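You operate a simulated robot arm through the tools that you are given. There is no shell and no other tool.

The job below is to be done with a simulated robot arm. You get a single attempt, and the scene is never put back.

JOB
Pull the blue press out, switch it on and set 195 degrees and 195 seconds.

It is judged by the outcome, as a careful person would: the job done as asked, and still so three seconds after it is handed in. It fails if anything else is knocked over, pushed out of place, dropped, spilled or broken.

ROBOT AND FRAMES
A 7-joint arm with a two-finger parallel gripper, fixed in place. Base frame: the origin is on the floor under the middle of its stand, x ahead of it, y to its left, z up. Readings come in mm, rad, newtons and seconds.
It reaches about 1372 mm from its shoulder. Its first joint turns from -2.601 to 2.601 rad. Payload 3.43 kg.
The TCP is the grasp point between the finger pads, 30 mm short of the fingertips. In the tool frame z runs along the fingers and y along their closing line. Largest opening 94 mm; finger width 28, thickness 10; the body of the gripper, 50 by 96 mm, starts 55 mm behind the TCP.
Orientation is that of the tool frame in the base frame, as a unit quaternion [w, x, y, z]. With the fingers straight down and closing along the base's y, the tool's x points along the base's -x, its y along +y and its z along -z.

CONTROLS
- The arm moves only by the tool step_arm. Its argument "series" is a list that holds one entry, the list of rows, each a list of 7 numbers: the shift along the tool's x, y, z in mm, then the turn, a rotation vector about the tool's x, y, z in rad, then the closure in counts, from 0 (fully open) to 255 (shut). In form: [[[tx, ty, tz, wx, wy, wz, fingers], ...]]. A call has 1 to 20 rows; each row is the pose to reach, as a shift and turn from the pose commanded when the call began, along the tool's axes at that moment. A row lasts 0.2 s, in which the tool goes at most 50 mm and 0.15 rad; a call with a longer step from one row to the next is refused whole, and so is a gripper value outside its range. A pose out of reach is approached as far as the arm can. The call stops where the force on the tool passes 50 N (or 10 N more than at its start, if that is more) or the arm is blocked; 0.2 s more then pass. Each finger travels about 45 mm/s and halts on what it meets, pressing with about 27 N; the grip force reading is that of the motor and also rises with nothing between the fingers. The clock runs only during rows and for 0.2 s after the last one: add rows that repeat a pose to give the fingers time. It gives the time, the measured TCP pose, the force on the tool (base axes), the opening and the grip force at its end, in the units of the frame above (readings bear some noise), with the torque about the TCP (base axes, N m) and any sound that the robot's microphone picked up.
- Cameras (640 x 400 px; columns grow to the right, rows downward): "scene" is fixed at [400.2, -651.2, 1461.9]; the picture's right is [-0.79, 0.61, 0.00], its down [0.55, 0.70, -0.46] and it looks along [-0.28, -0.36, -0.89] (base axes); focal length 319 px, centre (320, 200). "wrist" rides on the gripper at [76, 14, -102] in the tool frame; the picture's right is [-0.18, 0.98, 0.00], its down [-0.75, -0.14, -0.64] and it looks along [-0.63, -0.12, 0.77] (tool axes); focal length 243 px, centre (320, 200).
- camera(camera): a new picture of that camera. The clock stands still meanwhile.
- pixel_to_xyz(camera, pixels): for up to 12 pixels [column, row] of the newest picture of that camera ("zoom" is the newest enlarged one), the place [x, y, z] in the base frame of the surface seen there, good to about 3 mm. The clock stands still meanwhile.
- close_up(camera, box): a new picture of the part [left, top, right, bottom] of that camera's present view, enlarged. The clock stands still meanwhile.
- finish_job(): hands the job in; it is judged then, once.

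Open the gripper and draw the arm clear of the work before you hand the job in, unless the task says otherwise.

The tools are called by a JSON object that holds its "name" and its "arguments". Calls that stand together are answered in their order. step_arm: Moves the arm, as the interface text tells. Its arguments: {"type":"object","properties":{"series":{"type":"array","items":{"type":"array","items":{"type":"array","items":{"type":"number"}}}}},"required":["series"]} The other tools are called the same way: camera (camera) takes a picture; pixel_to_xyz (camera, pixels) gives the place of the surface under pixels of a picture; close_up (camera, box) takes an enlarged picture of a part of a camera's view; finish_job () hands the job in.

At the start:

```text
clock: 0.0
position: [344.4, -675.9, 1034.1]
tcp_rot: [0.0, 0.001, 1.0, -0.001]
wrist_force: [-0.2, 0.0, 0.0]
ft_torque: [-0.02, -0.01, 0.02]
width: 93.8
grasp_force: 0.0
```

scene: 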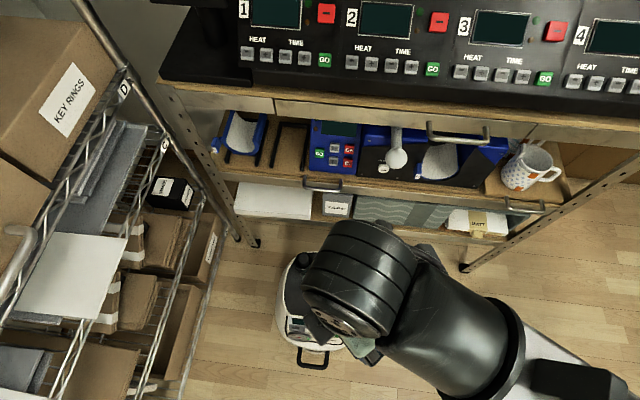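
wrist: 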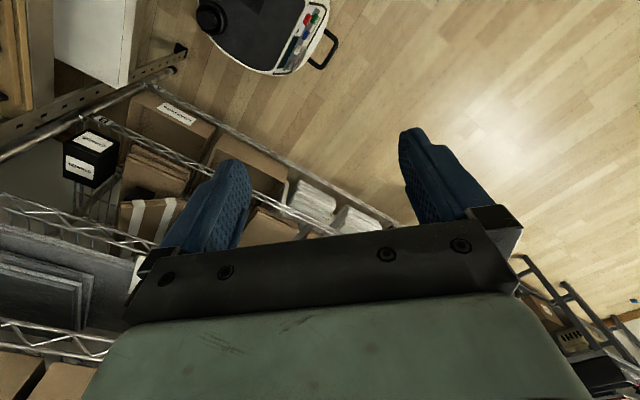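

I begin by looking closely at the scene: the blue press appears around (355-510, 120-185) in the scene picture, under the bench. I take enlarged pictures.

{"name": "close_up", "arguments": {"camera": "scene", "box": [200, 90, 580, 260]}}

{"name": "close_up", "arguments": {"camera": "scene", "box": [290, 100, 530, 210]}}

{"name": "close_up", "arguments": {"camera": "scene", "box": [150, 0, 640, 130]}}

{"name": "camera", "arguments": {"camera": "wrist"}}

```text
1.68 times, centred on (390, 175) of scene
```

zoom: 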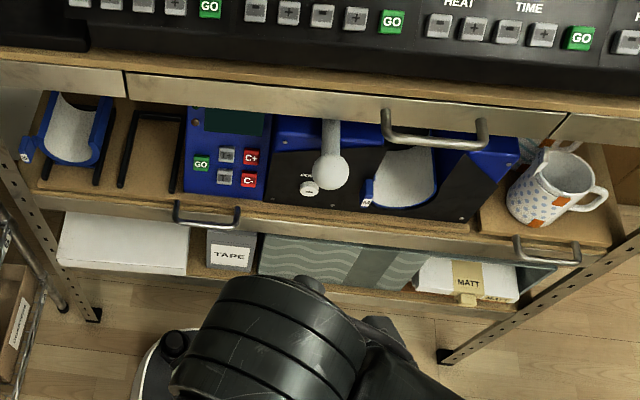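

```text
2.67 times, centred on (410, 155) of scene
```

zoom: 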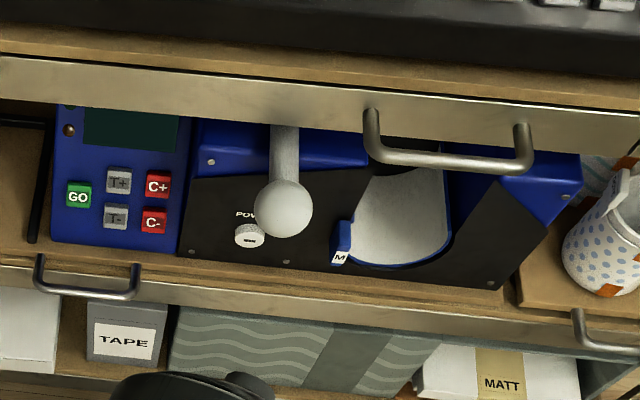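

```text
1.31 times, centred on (395, 65) of scene
```

zoom: 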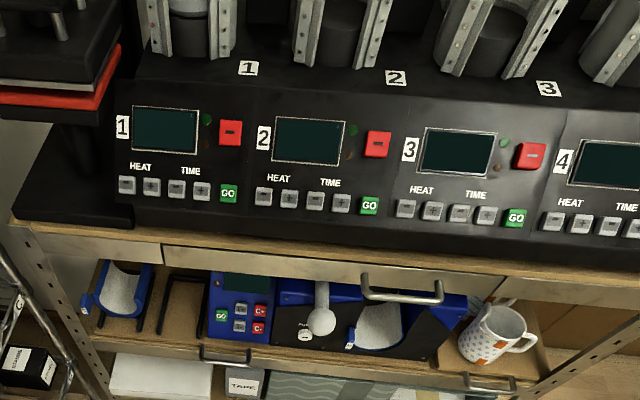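

```text
taken
```

wrist: 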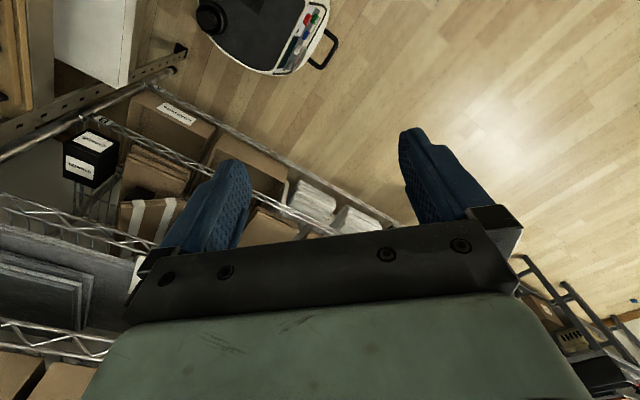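

The blue press sits on a sliding shelf under the bench, with its front handle near zoom (207,215) of the first close-up. I measure points across the press, shelf and handles.

{"name": "camera", "arguments": {"camera": "scene"}}

{"name": "pixel_to_xyz", "arguments": {"camera": "scene", "pixels": [[306, 180], [323, 189], [341, 183], [323, 180], [508, 202], [543, 208], [225, 160], [473, 190], [489, 185], [240, 170], [400, 183], [560, 200]]}}

{"name": "pixel_to_xyz", "arguments": {"camera": "scene", "pixels": [[319, 172], [335, 148], [348, 150], [347, 161], [333, 160], [320, 154], [397, 160], [384, 169], [440, 165], [428, 130], [458, 140], [487, 136]]}}

{"name": "pixel_to_xyz", "arguments": {"camera": "scene", "pixels": [[250, 92], [280, 105], [400, 125], [600, 150], [165, 85], [220, 200], [255, 245], [465, 270], [525, 165], [330, 300], [312, 360], [180, 300]]}}

```text
taken
```

scene: 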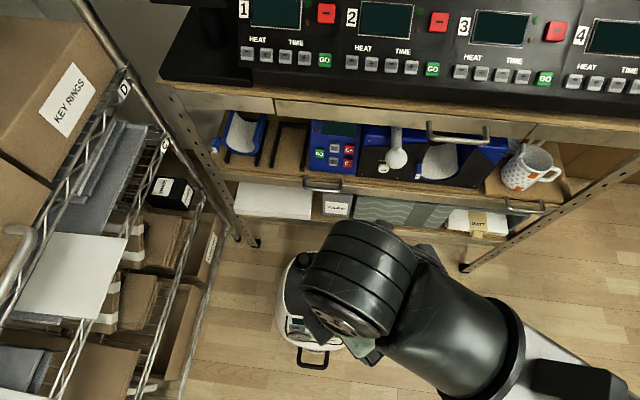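

```text
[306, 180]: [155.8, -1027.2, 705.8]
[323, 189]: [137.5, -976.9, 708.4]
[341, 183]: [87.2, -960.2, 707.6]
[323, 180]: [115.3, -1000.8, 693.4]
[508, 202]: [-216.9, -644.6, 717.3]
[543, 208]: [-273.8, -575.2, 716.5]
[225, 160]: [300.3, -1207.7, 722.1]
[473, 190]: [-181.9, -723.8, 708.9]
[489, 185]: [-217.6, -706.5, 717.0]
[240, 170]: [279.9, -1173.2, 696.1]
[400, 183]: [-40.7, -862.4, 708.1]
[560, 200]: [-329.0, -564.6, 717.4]
```

```text
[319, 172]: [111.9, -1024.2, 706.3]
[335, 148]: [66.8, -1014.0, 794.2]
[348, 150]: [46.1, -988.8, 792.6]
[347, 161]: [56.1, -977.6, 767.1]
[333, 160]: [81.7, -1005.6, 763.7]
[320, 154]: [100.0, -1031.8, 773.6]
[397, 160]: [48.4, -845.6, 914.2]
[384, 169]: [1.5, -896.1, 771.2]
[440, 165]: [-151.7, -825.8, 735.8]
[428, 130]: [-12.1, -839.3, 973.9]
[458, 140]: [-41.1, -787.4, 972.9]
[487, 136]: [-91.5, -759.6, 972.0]
```

```text
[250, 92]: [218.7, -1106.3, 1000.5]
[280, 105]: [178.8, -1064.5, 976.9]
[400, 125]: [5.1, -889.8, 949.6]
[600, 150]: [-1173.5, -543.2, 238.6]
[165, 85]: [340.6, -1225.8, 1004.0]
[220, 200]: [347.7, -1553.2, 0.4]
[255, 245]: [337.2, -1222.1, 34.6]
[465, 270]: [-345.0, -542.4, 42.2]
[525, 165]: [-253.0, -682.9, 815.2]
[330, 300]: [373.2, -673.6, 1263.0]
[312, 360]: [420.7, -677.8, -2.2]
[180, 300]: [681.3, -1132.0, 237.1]
```

The bench front runs along (-0.707, 0.707), and its outward normal is (0.707, 0.707). The press shelf's handle is near [137,-977,705]. I first turn the tool 45° about its z axis in free space so that its y points along the pull direction.

{"name": "step_arm", "arguments": {"series": [[[0, 0, 0, 0, 0, 0.13, 0], [0, 0, 0, 0, 0, 0.26, 0], [0, 0, 0, 0, 0, 0.39, 0], [0, 0, 0, 0, 0, 0.52, 0], [0, 0, 0, 0, 0, 0.65, 0], [0, 0, 0, 0, 0, 0.7854, 0], [0, 0, 0, 0, 0, 0.7854, 0]]]}}

```text
clock: 1.6
position: [343.9, -677.6, 1035.8]
tcp_rot: [0.001, 0.384, 0.923, 0.0]
wrist_force: [0.0, -0.1, 0.4]
ft_torque: [0.01, 0.01, 0.01]
width: 94.3
grasp_force: 0.0
```

The tool now has x along the bench (−0.707, 0.707). Next I tilt it about its x so the fingers point horizontally at the bench, which also gives the wrist camera a view of the press front.

{"name": "step_arm", "arguments": {"series": [[[0, 0, 0, 0.13, 0, 0, 0], [0, 0, 0, 0.26, 0, 0, 0], [0, 0, 0, 0.39, 0, 0, 0], [0, 0, 0, 0.52, 0, 0, 0], [0, 0, 0, 0.65, 0, 0, 0], [0, 0, 0, 0.78, 0, 0, 0], [0, 0, 0, 0.91, 0, 0, 0], [0, 0, 0, 1.04, 0, 0, 0], [0, 0, 0, 1.17, 0, 0, 0], [0, 0, 0, 1.3, 0, 0, 0], [0, 0, 0, 1.3, 0, 0, 0]]]}}

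{"name": "camera", "arguments": {"camera": "wrist"}}

{"name": "camera", "arguments": {"camera": "scene"}}

```text
clock: 4.0
position: [345.7, -677.0, 1035.7]
tcp_rot: [-0.231, 0.305, 0.734, -0.561]
wrist_force: [0.1, 0.3, 1.1]
ft_torque: [-0.02, 0.01, 0.0]
width: 94.0
grasp_force: 0.1
```

```text
taken
```

wrist: 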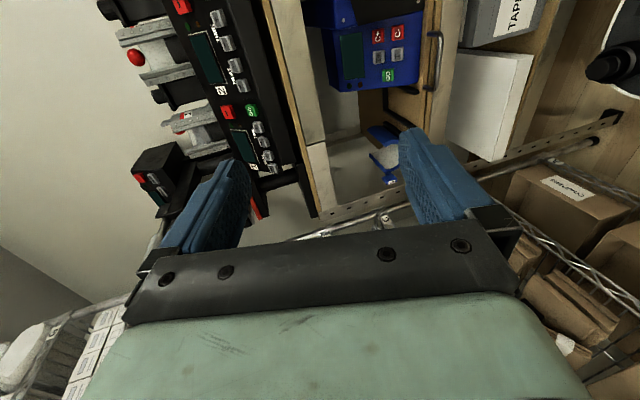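

```text
taken
```

scene: 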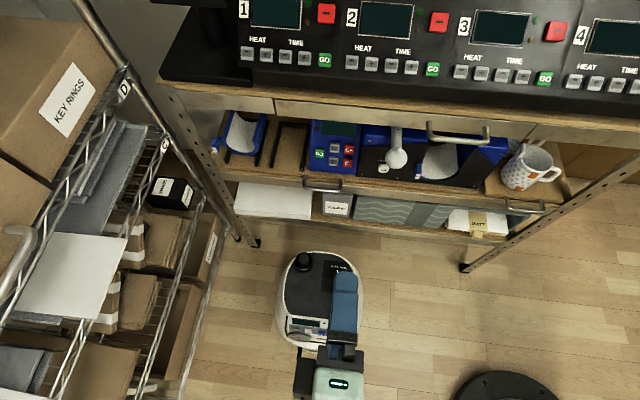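

The wrist picture shows the blue press's control box at (375,50) and the shelf handle at (435,60). I move right along the bench and down to get a better view of the press front and the shelf.

{"name": "step_arm", "arguments": {"series": [[[30, 28, 8, 0, 0, 0, 0], [60, 56, 16, 0, 0, 0, 0], [90, 84, 24, 0, 0, 0, 0], [120, 112, 32, 0, 0, 0, 0], [150, 140, 40, 0, 0, 0, 0], [180, 168, 48, 0, 0, 0, 0], [210, 196, 54, 0, 0, 0, 0], [210, 196, 54, 0, 0, 0, 0]]]}}

{"name": "camera", "arguments": {"camera": "wrist"}}

{"name": "camera", "arguments": {"camera": "scene"}}

```text
clock: 5.8
position: [202.8, -535.8, 827.6]
tcp_rot: [-0.232, 0.305, 0.735, -0.559]
wrist_force: [-0.9, -0.8, 0.1]
ft_torque: [0.01, 0.0, 0.01]
width: 94.0
grasp_force: 0.1
out of reach, approached as far as the arm can: row 7, 8
```

```text
taken
```

wrist: 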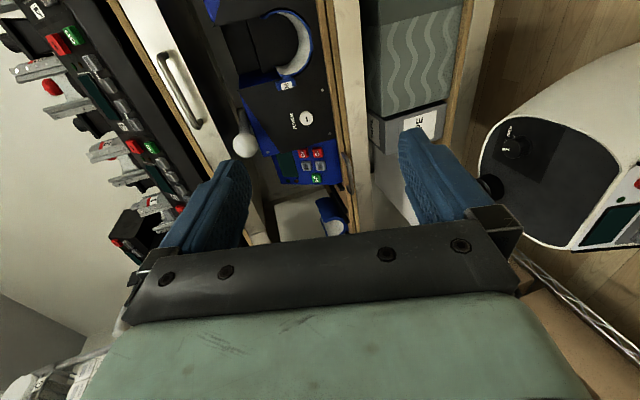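

```text
taken
```

scene: 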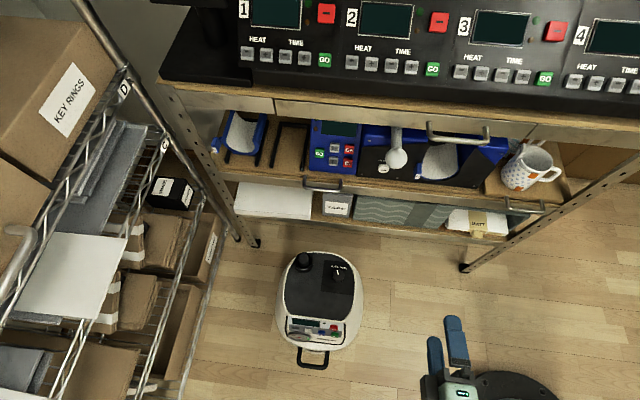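

Now the wrist view shows the press front: POWER knob at (305,117), control box at (305,160). I enlarge it.

{"name": "close_up", "arguments": {"camera": "wrist", "box": [200, 0, 440, 150]}}

{"name": "close_up", "arguments": {"camera": "wrist", "box": [240, 90, 400, 240]}}

{"name": "close_up", "arguments": {"camera": "scene", "box": [360, 110, 500, 210]}}

{"name": "close_up", "arguments": {"camera": "scene", "box": [290, 110, 420, 200]}}

{"name": "close_up", "arguments": {"camera": "scene", "box": [260, 240, 380, 380]}}

```text
2.67 times, centred on (320, 75) of wrist
```

zoom: 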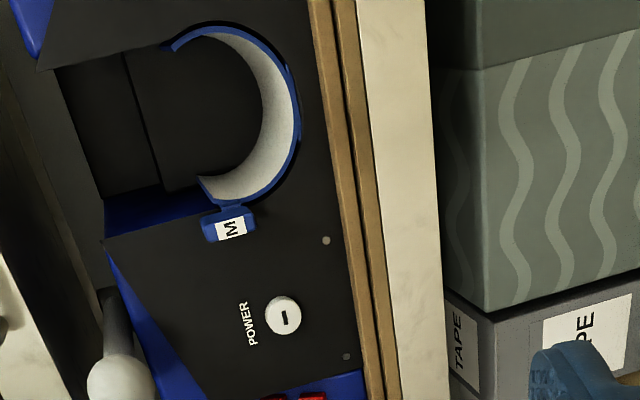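

```text
2.67 times, centred on (320, 165) of wrist
```

zoom: 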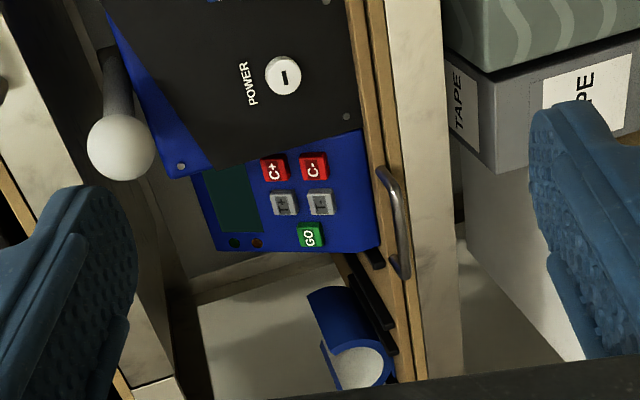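

```text
4.00 times, centred on (430, 160) of scene
```

zoom: 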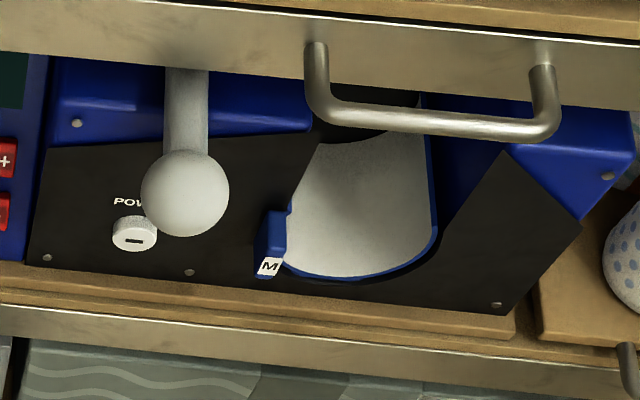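

```text
4.44 times, centred on (355, 155) of scene
```

zoom: 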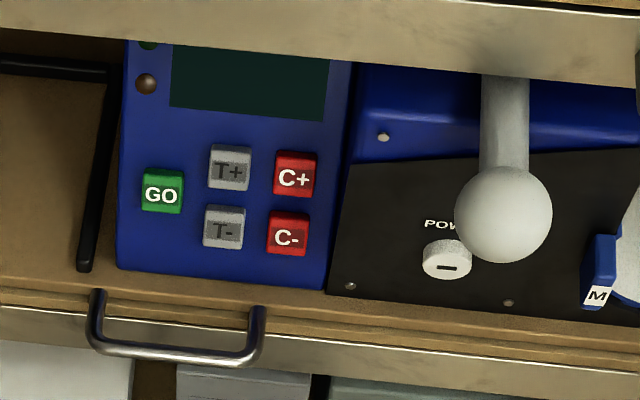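

```text
2.86 times, centred on (320, 310) of scene
```

zoom: 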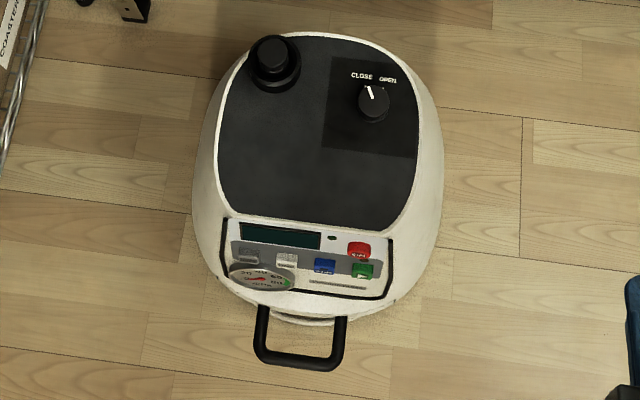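

The handle on the press's tray is visible in the wrist view around (350,172). I measure it, the tray edge and the knob from this viewpoint, using a tighter close-up.

{"name": "close_up", "arguments": {"camera": "wrist", "box": [320, 140, 368, 200]}}

{"name": "pixel_to_xyz", "arguments": {"camera": "wrist", "pixels": [[350, 172], [352, 180], [349, 165], [344, 154], [352, 193], [345, 170], [342, 172], [338, 172], [306, 118], [318, 152], [304, 153], [320, 166]]}}

```text
6.67 times, centred on (344, 170) of wrist
```

zoom: 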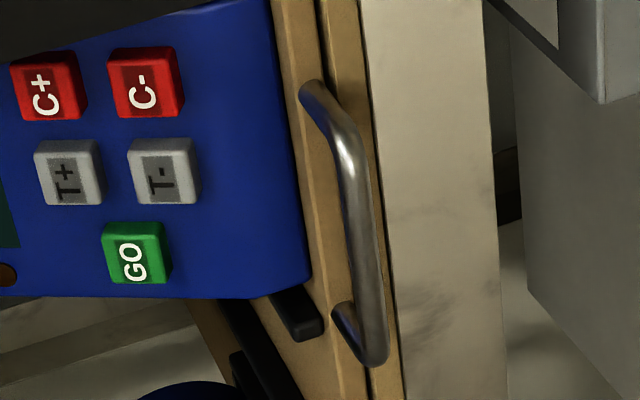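

```text
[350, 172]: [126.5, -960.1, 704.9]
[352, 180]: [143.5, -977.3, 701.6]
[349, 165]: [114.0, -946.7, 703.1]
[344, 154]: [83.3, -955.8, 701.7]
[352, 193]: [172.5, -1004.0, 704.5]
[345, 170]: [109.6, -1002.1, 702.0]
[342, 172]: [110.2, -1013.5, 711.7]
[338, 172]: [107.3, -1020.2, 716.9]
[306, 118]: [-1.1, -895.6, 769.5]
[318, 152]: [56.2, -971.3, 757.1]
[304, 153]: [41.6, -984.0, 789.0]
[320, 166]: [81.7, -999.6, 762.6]
```

I measure several points along the handle bar and its posts in this enlarged view.

{"name": "pixel_to_xyz", "arguments": {"camera": "zoom", "pixels": [[350, 170], [358, 210], [366, 260], [374, 310], [312, 92], [342, 318], [325, 200], [300, 200], [345, 200], [378, 200], [440, 200], [383, 300]]}}

```text
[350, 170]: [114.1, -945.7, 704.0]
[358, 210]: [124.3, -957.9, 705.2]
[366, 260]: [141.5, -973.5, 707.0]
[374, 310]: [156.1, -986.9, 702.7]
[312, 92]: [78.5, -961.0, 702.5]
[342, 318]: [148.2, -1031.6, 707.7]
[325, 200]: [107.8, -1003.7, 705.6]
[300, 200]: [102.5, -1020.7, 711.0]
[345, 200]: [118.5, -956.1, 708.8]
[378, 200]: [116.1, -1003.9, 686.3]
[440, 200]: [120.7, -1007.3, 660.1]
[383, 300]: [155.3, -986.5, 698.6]
```

The handle bar runs along the bench from about u=−735 to −834 mm, centred near [134,-967,704], with about 30 mm of gap behind it. I go back to the left in free space and set the tool tilt to about 45°, so that one finger can hook behind the bar.

{"name": "step_arm", "arguments": {"series": [[[-44, 0, 0, -0.0833, 0, 0, 0], [-88, 0, 0, -0.1667, 0, 0, 0], [-132, 0, 0, -0.25, 0, 0, 0], [-176, 0, 0, -0.3333, 0, 0, 0], [-220, 0, 0, -0.4167, 0, 0, 0], [-263, 0, 0, -0.5, 0, 0, 0], [-263, 0, 0, -0.5, 0, 0, 0]]]}}

{"name": "camera", "arguments": {"camera": "wrist"}}

{"name": "camera", "arguments": {"camera": "scene"}}

```text
clock: 7.4
position: [390.3, -720.6, 828.1]
tcp_rot: [-0.149, 0.353, 0.851, -0.359]
wrist_force: [-0.7, 0.2, 0.2]
ft_torque: [0.0, 0.01, -0.04]
width: 93.9
grasp_force: 0.2
```

```text
taken
```

wrist: 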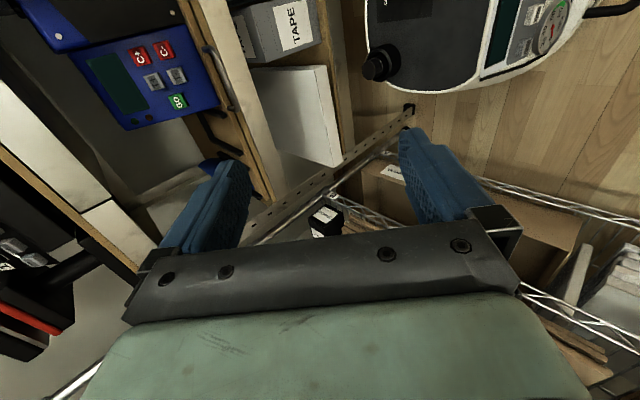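

```text
taken
```

scene: 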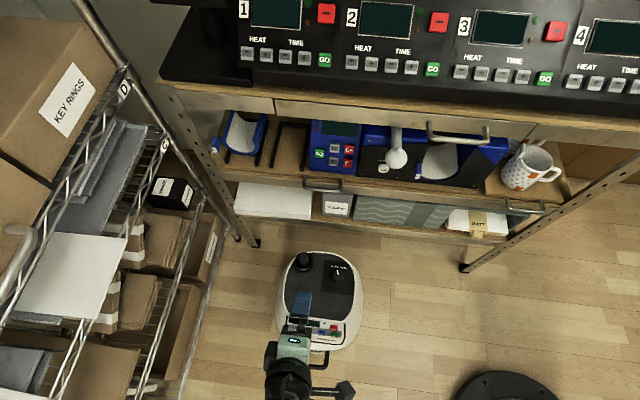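

The tool is at u=−785, tilted 45°, clear of everything. I narrow the fingers to about 30 mm and move to a pre-grasp point about 120 mm from the bar along the tool axis.

{"name": "step_arm", "arguments": {"series": [[[0, -27, 37, 0, 0, 0, 174], [0, -54, 74, 0, 0, 0, 174], [0, -81, 111.5, 0, 0, 0, 174], [0, -108, 148.6, 0, 0, 0, 174], [0, -135, 186, 0, 0, 0, 174], [0, -162.1, 223, 0, 0, 0, 174], [0, -162.1, 223, 0, 0, 0, 174]]]}}

{"name": "camera", "arguments": {"camera": "wrist"}}

{"name": "close_up", "arguments": {"camera": "scene", "box": [260, 110, 460, 235]}}

```text
clock: 9.0
position: [196.8, -915.0, 790.0]
tcp_rot: [-0.149, 0.353, 0.851, -0.359]
wrist_force: [-0.5, 0.2, 0.2]
ft_torque: [-0.01, -0.02, -0.01]
width: 30.1
grasp_force: 0.1
```

```text
taken
```

wrist: 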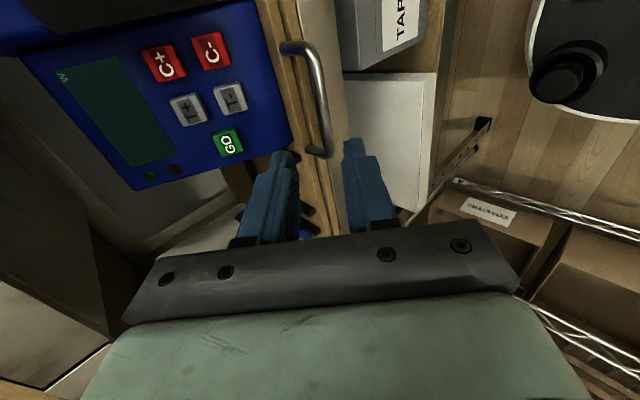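

```text
3.20 times, centred on (360, 172) of scene
```

zoom: 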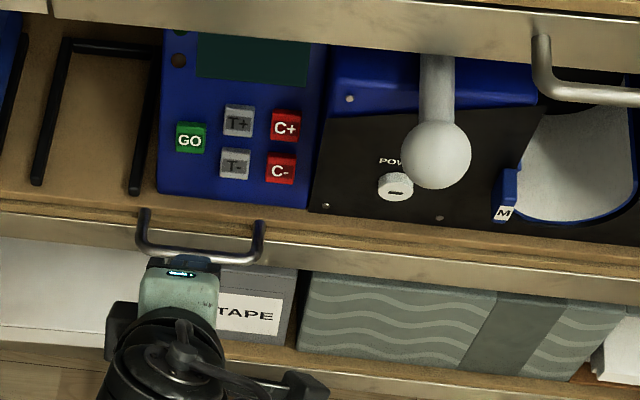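

The tool is at the pre-grasp pose, and the bar is visible at about (318,85) in the wrist picture. I re-measure the bar from this close range before closing in, and peek at the display.

{"name": "close_up", "arguments": {"camera": "wrist", "box": [240, 20, 400, 180]}}

{"name": "pixel_to_xyz", "arguments": {"camera": "wrist", "pixels": [[317, 75], [320, 95], [323, 115], [325, 130], [290, 47], [313, 151], [305, 100], [300, 110], [275, 120], [311, 60]]}}

{"name": "close_up", "arguments": {"camera": "wrist", "box": [30, 20, 290, 190]}}

```text
2.50 times, centred on (320, 100) of wrist
```

zoom: 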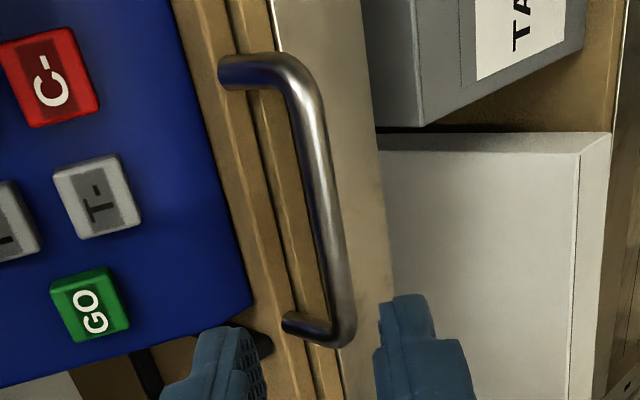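

```text
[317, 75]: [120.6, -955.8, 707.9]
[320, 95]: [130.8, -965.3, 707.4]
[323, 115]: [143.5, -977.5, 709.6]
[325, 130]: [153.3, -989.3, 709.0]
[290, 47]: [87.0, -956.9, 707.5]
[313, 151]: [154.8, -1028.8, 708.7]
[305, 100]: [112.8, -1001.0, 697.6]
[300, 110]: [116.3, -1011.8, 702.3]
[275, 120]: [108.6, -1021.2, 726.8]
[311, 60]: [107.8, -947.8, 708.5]
```

```text
2.35 times, centred on (160, 105) of wrist
```

zoom: 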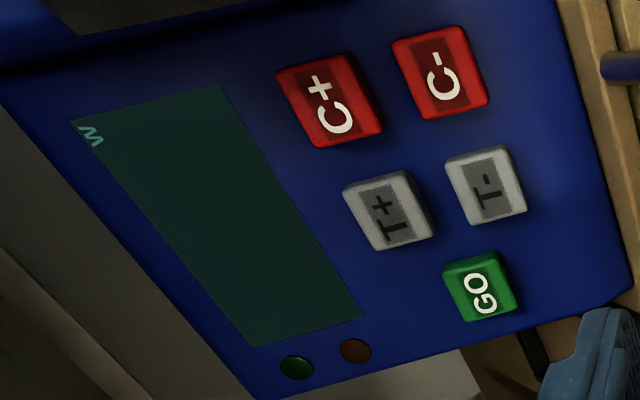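

The bar centre is at n≈−594, z≈704 mm, matching the earlier reading. I advance about 110 mm along the tool axis to straddle the bar, without closing yet.

{"name": "step_arm", "arguments": {"series": [[[0, 0, 30, 0, 0, 0, 174], [0, 0.8, 60, 0, 0, 0, 174], [0, 1.6, 85, 0, 0, 0, 174], [0, 1.6, 100, 0, 0, 0, 174], [0, 1.6, 109.7, 0, 0, 0, 174], [0, 1.6, 109.7, 0, 0, 0, 174]]]}}

{"name": "camera", "arguments": {"camera": "wrist"}}

{"name": "close_up", "arguments": {"camera": "wrist", "box": [220, 80, 420, 240]}}

```text
clock: 10.4
position: [140.2, -968.7, 712.2]
tcp_rot: [-0.149, 0.353, 0.851, -0.36]
wrist_force: [0.5, -1.4, 0.4]
ft_torque: [0.01, -0.01, -0.02]
width: 30.0
grasp_force: 0.1
```

```text
taken
```

wrist: 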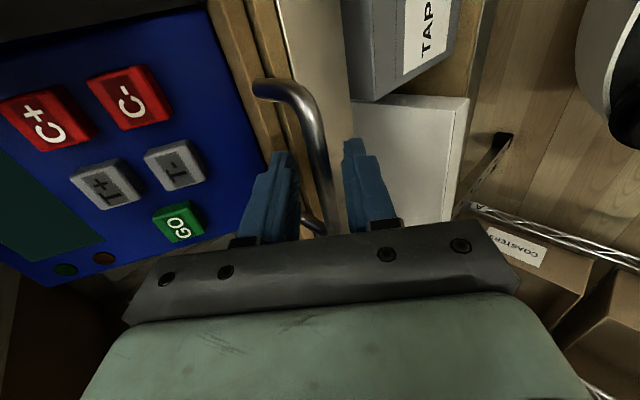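

```text
2.50 times, centred on (320, 160) of wrist
```

zoom: 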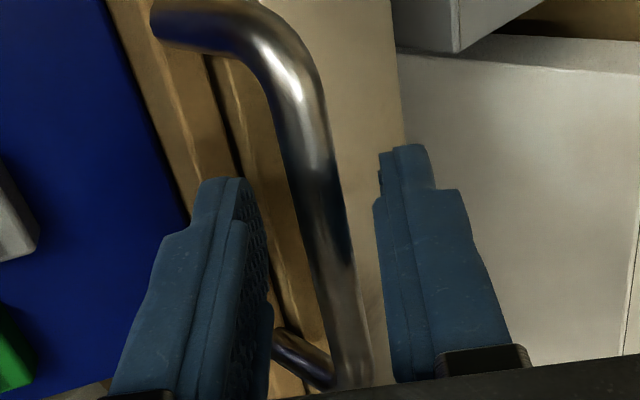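

The bar passes between the two fingers in the close-up. I close the fingers on it in place.

{"name": "step_arm", "arguments": {"series": [[[0, 0, 0, 0, 0, 0, 255], [0, 0, 0, 0, 0, 0, 255], [0, 0, 0, 0, 0, 0, 255], [0, 0, 0, 0, 0, 0, 255]]]}}

```text
clock: 11.4
position: [141.1, -968.7, 712.7]
tcp_rot: [-0.148, 0.354, 0.851, -0.359]
wrist_force: [3.7, 6.0, -7.5]
ft_torque: [-0.5, -0.69, -0.63]
width: 10.8
grasp_force: 44.5
```

The fingers hold the bar at 10.8 mm width. I pull horizontally along the outward normal, slowly, 60 mm first.

{"name": "step_arm", "arguments": {"series": [[[0, 7.0, -7.2, 0, 0, 0, 255], [0, 13.9, -14.3, 0, 0, 0, 255], [0, 20.9, -21.5, 0, 0, 0, 255], [0, 27.9, -28.7, 0, 0, 0, 255], [0, 34.8, -35.9, 0, 0, 0, 255], [0, 41.8, -43.0, 0, 0, 0, 255]]]}}

{"name": "camera", "arguments": {"camera": "scene"}}

```text
clock: 12.8
position: [183.3, -925.2, 712.1]
tcp_rot: [-0.149, 0.354, 0.851, -0.359]
wrist_force: [-3.1, 8.4, -0.9]
ft_torque: [-0.09, -0.2, -1.3]
width: 10.5
grasp_force: 45.1
```

```text
taken
```

scene: 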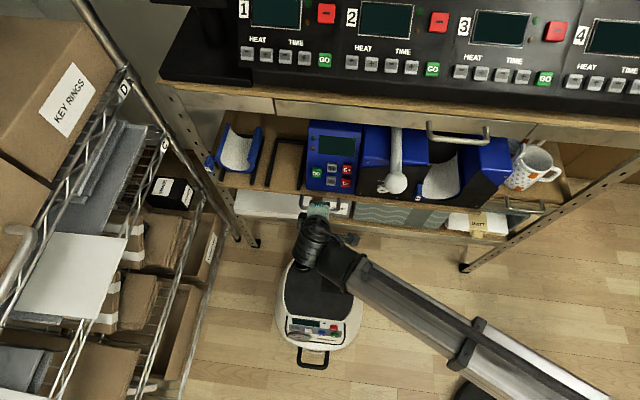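

The tray slides out with the press on it. I check clearances at the left (the sleeve near the bench leg at (208,160)) and at the right (the mug at (525,165)) before pulling further.

{"name": "close_up", "arguments": {"camera": "scene", "box": [160, 90, 320, 200]}}

{"name": "close_up", "arguments": {"camera": "scene", "box": [420, 110, 600, 230]}}

{"name": "pixel_to_xyz", "arguments": {"camera": "scene", "pixels": [[208, 162], [215, 168], [228, 165], [204, 168], [197, 150], [190, 130], [500, 185], [510, 160], [507, 182], [512, 187], [225, 130], [262, 132]]}}

```text
3.64 times, centred on (240, 145) of scene
```

zoom: 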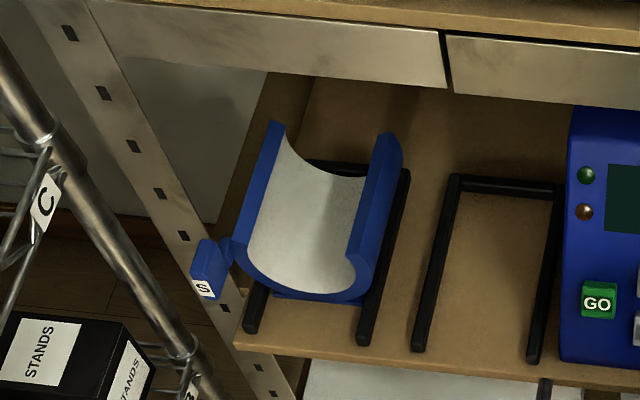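

```text
3.33 times, centred on (510, 170) of scene
```

zoom: 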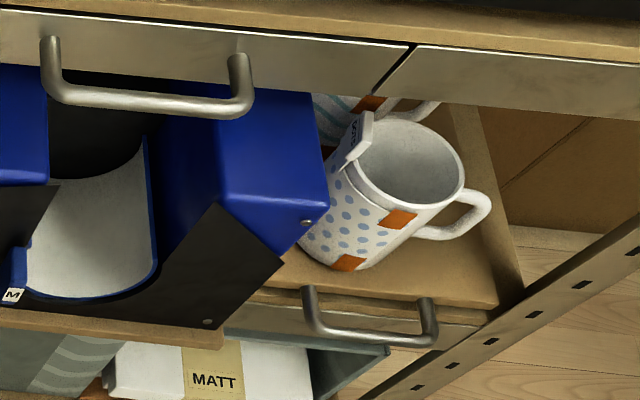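

```text
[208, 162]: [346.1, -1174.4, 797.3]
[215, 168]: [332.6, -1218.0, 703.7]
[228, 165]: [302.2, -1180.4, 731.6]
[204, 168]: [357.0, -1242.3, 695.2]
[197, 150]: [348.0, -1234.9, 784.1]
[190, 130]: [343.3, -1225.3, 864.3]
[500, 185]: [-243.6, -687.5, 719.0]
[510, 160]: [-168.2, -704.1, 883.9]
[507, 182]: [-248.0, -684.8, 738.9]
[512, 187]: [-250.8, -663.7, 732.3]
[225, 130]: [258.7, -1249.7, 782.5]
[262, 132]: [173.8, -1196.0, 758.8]
```

The sleeve's tag has already passed the leg (n=−586 versus −625) and the press side is about 30 mm clear of the mug. I keep pulling in 10 mm rows.

{"name": "step_arm", "arguments": {"series": [[[0, 8.4, -8.6, 0, 0, 0, 255], [0, 16.7, -17.2, 0, 0, 0, 255], [0, 25.1, -25.8, 0, 0, 0, 255], [0, 33.4, -34.4, 0, 0, 0, 255], [0, 41.8, -43.0, 0, 0, 0, 255], [0, 50.2, -51.7, 0, 0, 0, 255], [0, 58.5, -60.3, 0, 0, 0, 255], [0, 66.9, -68.9, 0, 0, 0, 255], [0, 75.2, -77.5, 0, 0, 0, 255], [0, 83.6, -86.1, 0, 0, 0, 255]]]}}

{"name": "camera", "arguments": {"camera": "scene"}}

```text
clock: 15.0
position: [269.8, -840.9, 712.1]
tcp_rot: [-0.151, 0.353, 0.851, -0.358]
wrist_force: [-12.3, 19.6, -13.8]
ft_torque: [-0.2, -0.5, -0.9]
width: 10.9
grasp_force: 44.5
```

```text
taken
```

scene: 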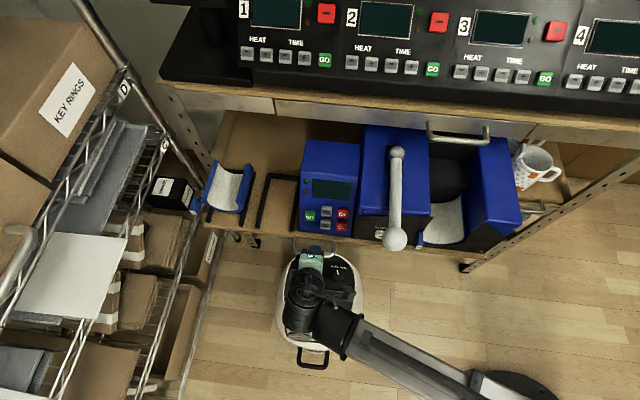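

The tray has moved 180 mm, with a small sideways force of about 22 N along the bench. I check the clearance between the sleeve's tag at (193,205) and the wire rack on the left before pulling more.

{"name": "close_up", "arguments": {"camera": "scene", "box": [130, 110, 330, 260]}}

{"name": "pixel_to_xyz", "arguments": {"camera": "scene", "pixels": [[194, 206], [206, 213], [193, 186], [172, 134], [203, 203], [215, 222], [174, 190], [150, 100], [234, 232], [240, 180], [186, 160], [180, 150]]}}

```text
2.67 times, centred on (230, 185) of scene
```

zoom: 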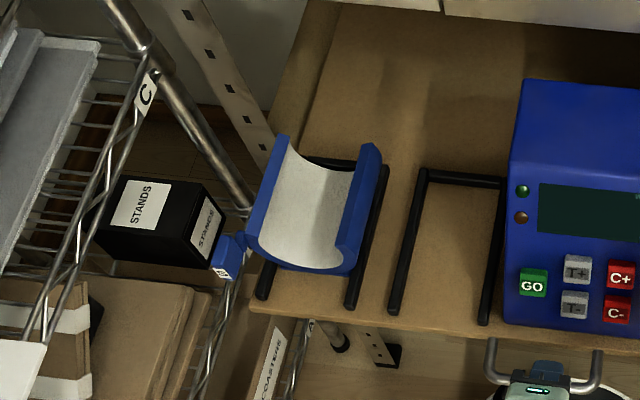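

```text
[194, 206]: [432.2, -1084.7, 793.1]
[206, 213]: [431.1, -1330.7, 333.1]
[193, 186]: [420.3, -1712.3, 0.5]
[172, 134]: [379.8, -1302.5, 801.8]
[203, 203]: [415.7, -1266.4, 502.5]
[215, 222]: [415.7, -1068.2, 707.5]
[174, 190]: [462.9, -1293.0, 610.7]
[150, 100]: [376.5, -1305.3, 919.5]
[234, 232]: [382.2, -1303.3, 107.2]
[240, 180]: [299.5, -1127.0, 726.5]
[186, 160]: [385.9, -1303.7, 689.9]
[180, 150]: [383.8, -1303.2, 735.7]
```

I measure the rack's front rail to know its distance from the tray's path.

{"name": "pixel_to_xyz", "arguments": {"camera": "scene", "pixels": [[142, 195], [136, 210], [122, 237], [100, 280], [215, 240], [203, 290], [190, 340], [110, 150], [60, 360], [160, 145], [225, 215], [15, 240]]}}

```text
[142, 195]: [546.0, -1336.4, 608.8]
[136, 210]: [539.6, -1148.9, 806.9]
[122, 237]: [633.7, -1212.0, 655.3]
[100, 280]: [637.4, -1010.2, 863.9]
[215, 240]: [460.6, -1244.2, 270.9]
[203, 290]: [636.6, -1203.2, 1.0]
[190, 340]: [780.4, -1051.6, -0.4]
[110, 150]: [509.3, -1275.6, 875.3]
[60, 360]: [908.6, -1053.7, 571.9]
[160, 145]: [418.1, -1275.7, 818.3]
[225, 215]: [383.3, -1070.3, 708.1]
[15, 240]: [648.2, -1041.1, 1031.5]
```

The rack's front is at u≈−1194 while the tray's left side is at about −1072, so there is ample room. I keep pulling, drifting slightly along +u to relieve the side force.

{"name": "step_arm", "arguments": {"series": [[[0.5, 7.0, -7.2, 0, 0, 0, 255], [0.9, 14.0, -14.3, 0, 0, 0, 255], [1.2, 20.9, -21.5, 0, 0, 0, 255], [1.4, 27.9, -28.7, 0, 0, 0, 255], [1.6, 34.8, -35.9, 0, 0, 0, 255], [1.8, 41.8, -43.0, 0, 0, 0, 255], [2.0, 48.8, -50.2, 0, 0, 0, 255]]]}}

{"name": "camera", "arguments": {"camera": "scene"}}

```text
clock: 16.6
position: [317.9, -791.3, 712.3]
tcp_rot: [-0.148, 0.352, 0.851, -0.361]
wrist_force: [2.8, 2.2, -20.7]
ft_torque: [0.11, -0.29, -1.41]
width: 10.8
grasp_force: 43.9
```

```text
taken
```

scene: 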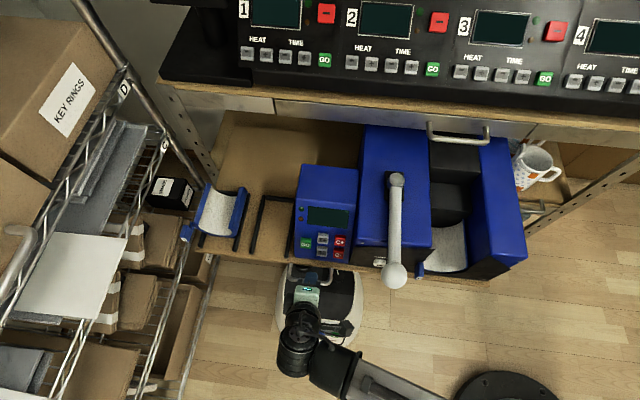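

The side force is gone; there is about 20 N downward on the tool. I check whether the tray is still level by measuring its top surface at several points.

{"name": "pixel_to_xyz", "arguments": {"camera": "scene", "pixels": [[225, 238], [250, 250], [212, 244], [260, 160], [300, 160], [240, 180], [320, 140], [270, 215], [345, 262], [400, 275], [230, 150], [280, 240]]}}

{"name": "close_up", "arguments": {"camera": "scene", "box": [180, 100, 400, 290]}}

```text
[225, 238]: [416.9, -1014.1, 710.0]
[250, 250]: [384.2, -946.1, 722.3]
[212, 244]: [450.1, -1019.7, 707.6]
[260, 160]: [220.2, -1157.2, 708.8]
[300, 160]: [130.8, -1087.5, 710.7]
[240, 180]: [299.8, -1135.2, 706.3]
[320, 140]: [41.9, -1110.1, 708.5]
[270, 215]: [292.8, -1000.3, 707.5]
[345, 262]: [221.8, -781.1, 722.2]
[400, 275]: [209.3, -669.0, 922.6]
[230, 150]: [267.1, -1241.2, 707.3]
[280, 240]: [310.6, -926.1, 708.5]
```

```text
2.11 times, centred on (290, 195) of scene
```

zoom: 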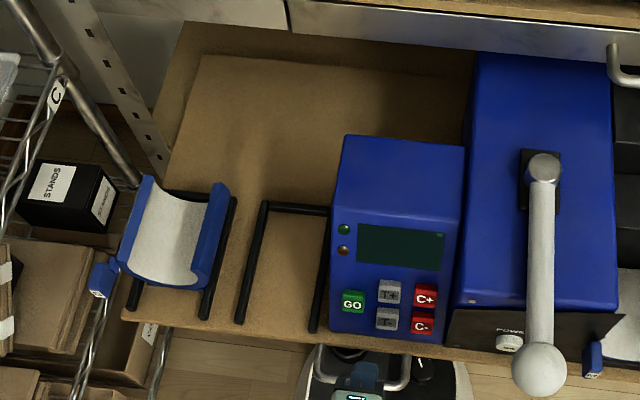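

The tray is still level (z≈707–710 front and back), so it is carried by its slides. I continue pulling gently, lowering the tool by 1.5 mm to relieve the vertical force, until the slide's end is felt.

{"name": "step_arm", "arguments": {"series": [[[0, 8.1, -6.1, 0, 0, 0, 255], [0, 15.0, -13.3, 0, 0, 0, 255], [0, 22.0, -20.5, 0, 0, 0, 255], [0, 29.0, -27.6, 0, 0, 0, 255], [0, 35.9, -34.8, 0, 0, 0, 255], [0, 42.9, -42.0, 0, 0, 0, 255]]]}}

{"name": "camera", "arguments": {"camera": "scene"}}

```text
clock: 18.0
position: [360.8, -750.1, 712.7]
tcp_rot: [-0.148, 0.352, 0.851, -0.36]
wrist_force: [13.3, -7.0, 26.1]
ft_torque: [-0.82, -0.53, -0.51]
width: 10.8
grasp_force: 44.5
```

```text
taken
```

scene: 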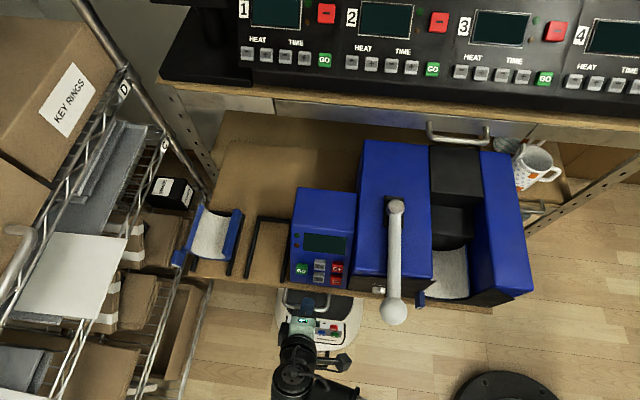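

Lowering overshot (z force now +26 N), so I raise the tool by 0.8 mm and shift 1 mm back along −u while continuing the pull. The tray has come out 310 mm.

{"name": "step_arm", "arguments": {"series": [[[-0.6, 3.0, -4.2, 0, 0, 0, 255], [-1.0, 8.0, -9.3, 0, 0, 0, 255], [-1.0, 13.4, -14.9, 0, 0, 0, 255], [-1.0, 20.3, -22.1, 0, 0, 0, 255], [-1.0, 27.3, -29.3, 0, 0, 0, 255]]]}}

{"name": "camera", "arguments": {"camera": "scene"}}

```text
clock: 19.2
position: [388.3, -720.4, 712.7]
tcp_rot: [-0.148, 0.352, 0.852, -0.359]
wrist_force: [5.3, -0.5, 14.2]
ft_torque: [-1.14, -0.89, -0.1]
width: 10.8
grasp_force: 44.6
```

```text
taken
```

scene: 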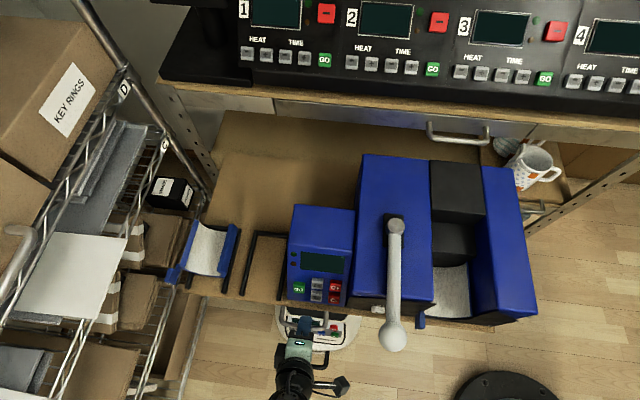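

The press is now out in front of the bench (350 mm of travel) and still slides freely. I look at the tray's rear to see how much of it remains in the bench.

{"name": "close_up", "arguments": {"camera": "scene", "box": [180, 80, 400, 240]}}

{"name": "pixel_to_xyz", "arguments": {"camera": "scene", "pixels": [[230, 120], [300, 130], [350, 140], [240, 160], [215, 170], [260, 180], [330, 180], [340, 200], [240, 115], [205, 170], [480, 165], [380, 150]]}}

```text
2.50 times, centred on (290, 160) of scene
```

zoom: 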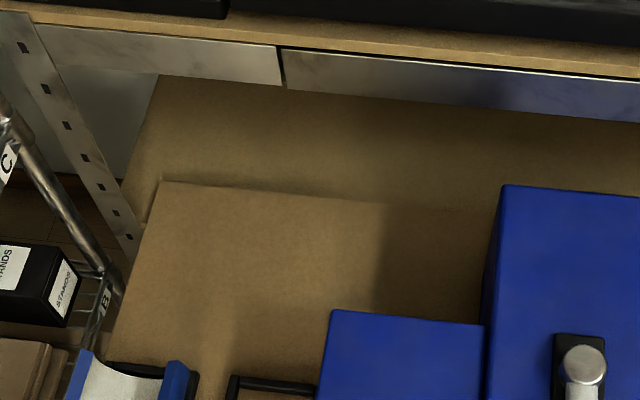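

```text
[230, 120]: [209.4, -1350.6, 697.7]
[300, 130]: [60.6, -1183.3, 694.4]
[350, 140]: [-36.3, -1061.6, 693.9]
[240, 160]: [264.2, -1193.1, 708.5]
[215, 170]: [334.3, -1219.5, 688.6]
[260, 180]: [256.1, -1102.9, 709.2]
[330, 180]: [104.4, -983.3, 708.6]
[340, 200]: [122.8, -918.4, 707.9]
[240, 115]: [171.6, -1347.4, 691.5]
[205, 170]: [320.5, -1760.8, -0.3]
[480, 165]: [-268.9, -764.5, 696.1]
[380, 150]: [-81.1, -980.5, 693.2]
```

The tray's rear edge is still about 48 mm inside the bench and it is still level. I draw it a little further in 5 mm steps to see if the slide's end stop is reached.

{"name": "step_arm", "arguments": {"series": [[[0, 3.2, -3.9, 0, 0, 0, 255], [0, 6.7, -7.5, 0, 0, 0, 255], [0, 10.2, -11.1, 0, 0, 0, 255], [0, 13.7, -14.7, 0, 0, 0, 255]]]}}

```text
clock: 20.2
position: [401.7, -706.6, 712.1]
tcp_rot: [-0.148, 0.353, 0.85, -0.361]
wrist_force: [7.1, -8.6, 13.7]
ft_torque: [-0.88, -0.65, -0.41]
width: 10.7
grasp_force: 44.2
```

The tray is out 370 mm, the press stands fully in front of the bench and the tray's rear still rests in its guide, so I stop here. I open the fingers slightly and then back off along the tool axis.

{"name": "step_arm", "arguments": {"series": [[[0, 0, 0, 0, 0, 0, 180], [0, 0, 0, 0, 0, 0, 174], [0, 0, 0, 0, 0, 0, 174], [0, 0, -15, 0, 0, 0, 174], [0, 0, -40, 0, 0, 0, 174], [0, 0, -80, 0, 0, 0, 174], [0, 0, -120, 0, 0, 0, 174], [0, 0, -120, 0, 0, 0, 174]]]}}

{"name": "camera", "arguments": {"camera": "scene"}}

{"name": "camera", "arguments": {"camera": "wrist"}}

```text
clock: 22.0
position: [464.0, -646.2, 795.1]
tcp_rot: [-0.149, 0.353, 0.851, -0.359]
wrist_force: [0.2, 0.6, -0.3]
ft_torque: [-0.01, 0.0, 0.0]
width: 30.0
grasp_force: 0.1
```

```text
taken
```

scene: 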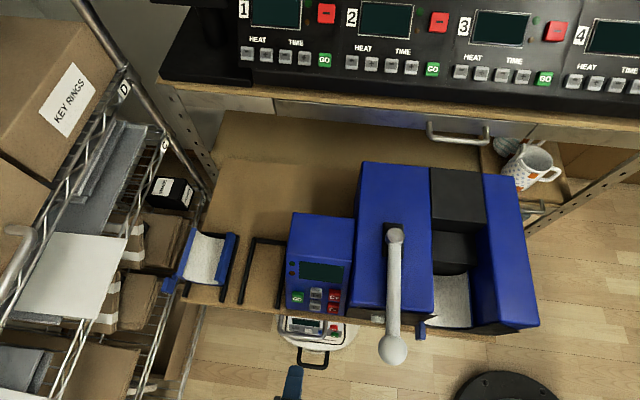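

```text
taken
```

wrist: 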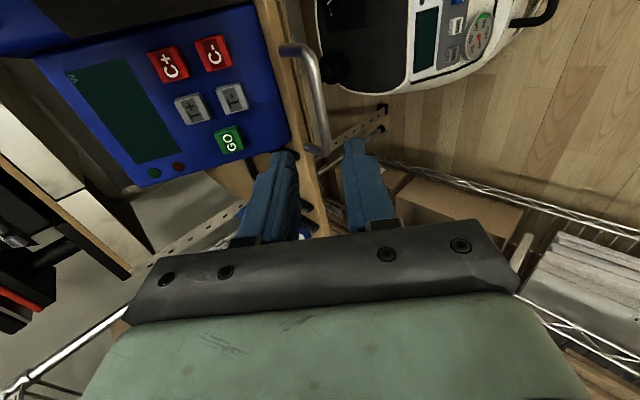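

The tray stayed put after release. Now I look at the POWER knob and control panel in close-up and measure them.

{"name": "close_up", "arguments": {"camera": "scene", "box": [270, 220, 450, 370]}}

{"name": "pixel_to_xyz", "arguments": {"camera": "scene", "pixels": [[298, 298], [316, 294], [334, 296], [316, 307], [333, 307], [375, 319], [320, 272], [392, 348], [395, 240], [380, 318], [330, 310], [300, 310]]}}

{"name": "close_up", "arguments": {"camera": "wrist", "box": [30, 0, 350, 200]}}

{"name": "pixel_to_xyz", "arguments": {"camera": "wrist", "pixels": [[168, 66], [212, 52], [190, 108], [232, 98], [229, 140], [150, 40], [250, 20], [200, 170], [283, 140], [310, 100], [260, 60], [100, 60]]}}

```text
2.67 times, centred on (360, 295) of scene
```

zoom: 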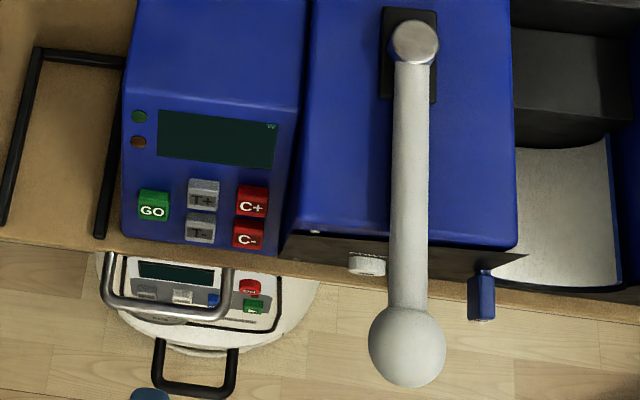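

```text
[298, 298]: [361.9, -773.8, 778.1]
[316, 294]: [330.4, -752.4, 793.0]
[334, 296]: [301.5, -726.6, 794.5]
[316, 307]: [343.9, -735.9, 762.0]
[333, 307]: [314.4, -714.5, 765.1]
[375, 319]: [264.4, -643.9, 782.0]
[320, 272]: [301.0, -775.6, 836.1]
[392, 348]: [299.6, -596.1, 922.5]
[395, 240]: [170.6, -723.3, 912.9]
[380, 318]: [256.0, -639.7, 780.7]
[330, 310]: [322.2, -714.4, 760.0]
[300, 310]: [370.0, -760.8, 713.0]
```

```text
2.00 times, centred on (190, 100) of wrist
```

zoom: 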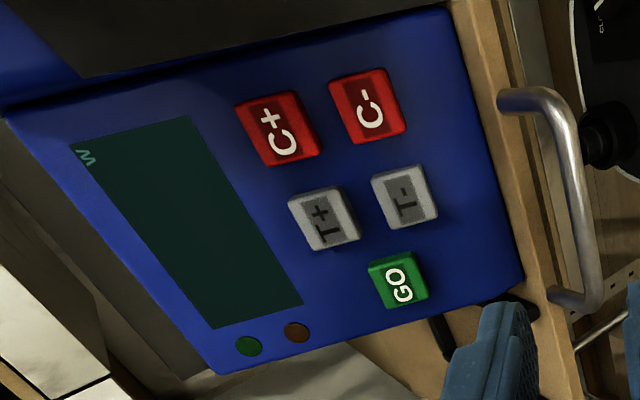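

```text
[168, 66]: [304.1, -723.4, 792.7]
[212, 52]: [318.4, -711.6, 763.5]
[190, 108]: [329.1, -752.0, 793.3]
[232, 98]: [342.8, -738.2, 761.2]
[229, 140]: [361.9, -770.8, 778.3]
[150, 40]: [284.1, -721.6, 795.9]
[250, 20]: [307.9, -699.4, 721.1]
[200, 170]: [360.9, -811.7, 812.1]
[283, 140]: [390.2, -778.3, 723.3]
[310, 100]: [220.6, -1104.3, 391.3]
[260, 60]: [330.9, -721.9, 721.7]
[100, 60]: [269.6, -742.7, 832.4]
```

The buttons measure: C+ at [303,-725,793], C- [317,-713,764], T+ [330,-752,793], T- [343,-737,762]; the panel faces about 33° above horizontal. I move right in front of the POWER knob with the tool nearly horizontal to look at it closely before touching it.

{"name": "step_arm", "arguments": {"series": [[[38, 0, 0, 0.125, 0, 0, 174], [76, 0, 0, 0.25, 0, 0, 174], [114, 0, 0, 0.375, 0, 0, 174], [153, 0, 0, 0.5, 0, 0, 174], [153, 0, 0, 0.5, 0, 0, 174]]]}}

{"name": "camera", "arguments": {"camera": "wrist"}}

{"name": "camera", "arguments": {"camera": "scene"}}

```text
clock: 23.2
position: [355.0, -536.2, 795.6]
tcp_rot: [-0.231, 0.305, 0.735, -0.56]
wrist_force: [-0.3, 0.4, -0.7]
ft_torque: [0.03, -0.02, 0.03]
width: 30.0
grasp_force: 0.1
```

```text
taken
```

wrist: 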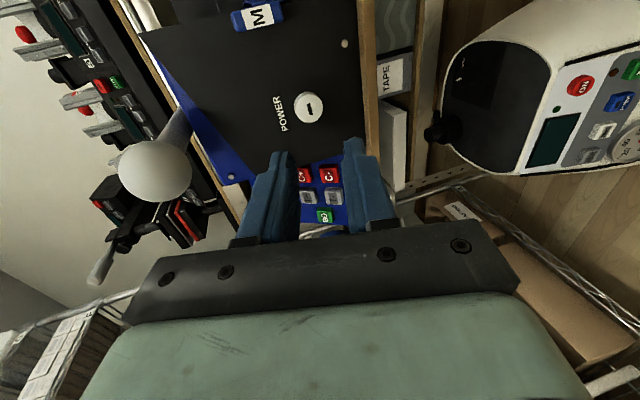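

```text
taken
```

scene: 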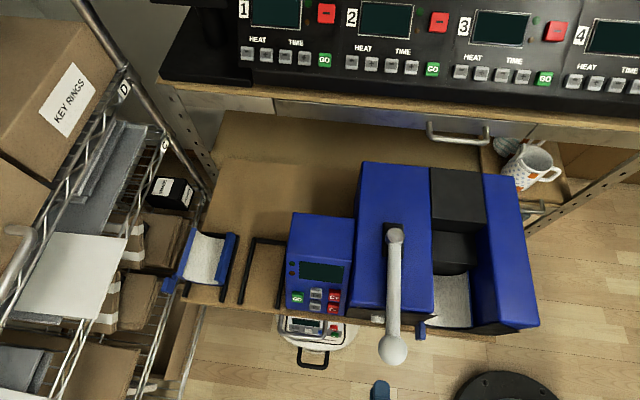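

The POWER knob is now clearly visible at (308,108) in the wrist picture. I enlarge and measure it.

{"name": "close_up", "arguments": {"camera": "wrist", "box": [265, 80, 345, 135]}}

{"name": "pixel_to_xyz", "arguments": {"camera": "wrist", "pixels": [[308, 108], [308, 98], [308, 118], [300, 108], [316, 108], [290, 80], [340, 80], [250, 60], [340, 130], [255, 130], [155, 170], [290, 140]]}}

```text
7.27 times, centred on (305, 108) of wrist
```

zoom: 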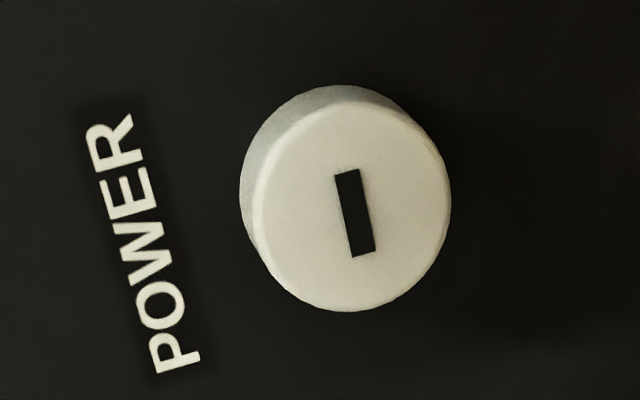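

```text
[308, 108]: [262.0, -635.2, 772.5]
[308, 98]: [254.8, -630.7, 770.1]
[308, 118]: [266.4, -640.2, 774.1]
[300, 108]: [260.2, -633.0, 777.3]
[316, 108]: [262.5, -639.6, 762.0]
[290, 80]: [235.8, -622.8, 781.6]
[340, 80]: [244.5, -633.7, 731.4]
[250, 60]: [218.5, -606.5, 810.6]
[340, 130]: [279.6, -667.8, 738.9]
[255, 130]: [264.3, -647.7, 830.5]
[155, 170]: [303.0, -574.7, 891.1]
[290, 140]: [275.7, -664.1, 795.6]
```

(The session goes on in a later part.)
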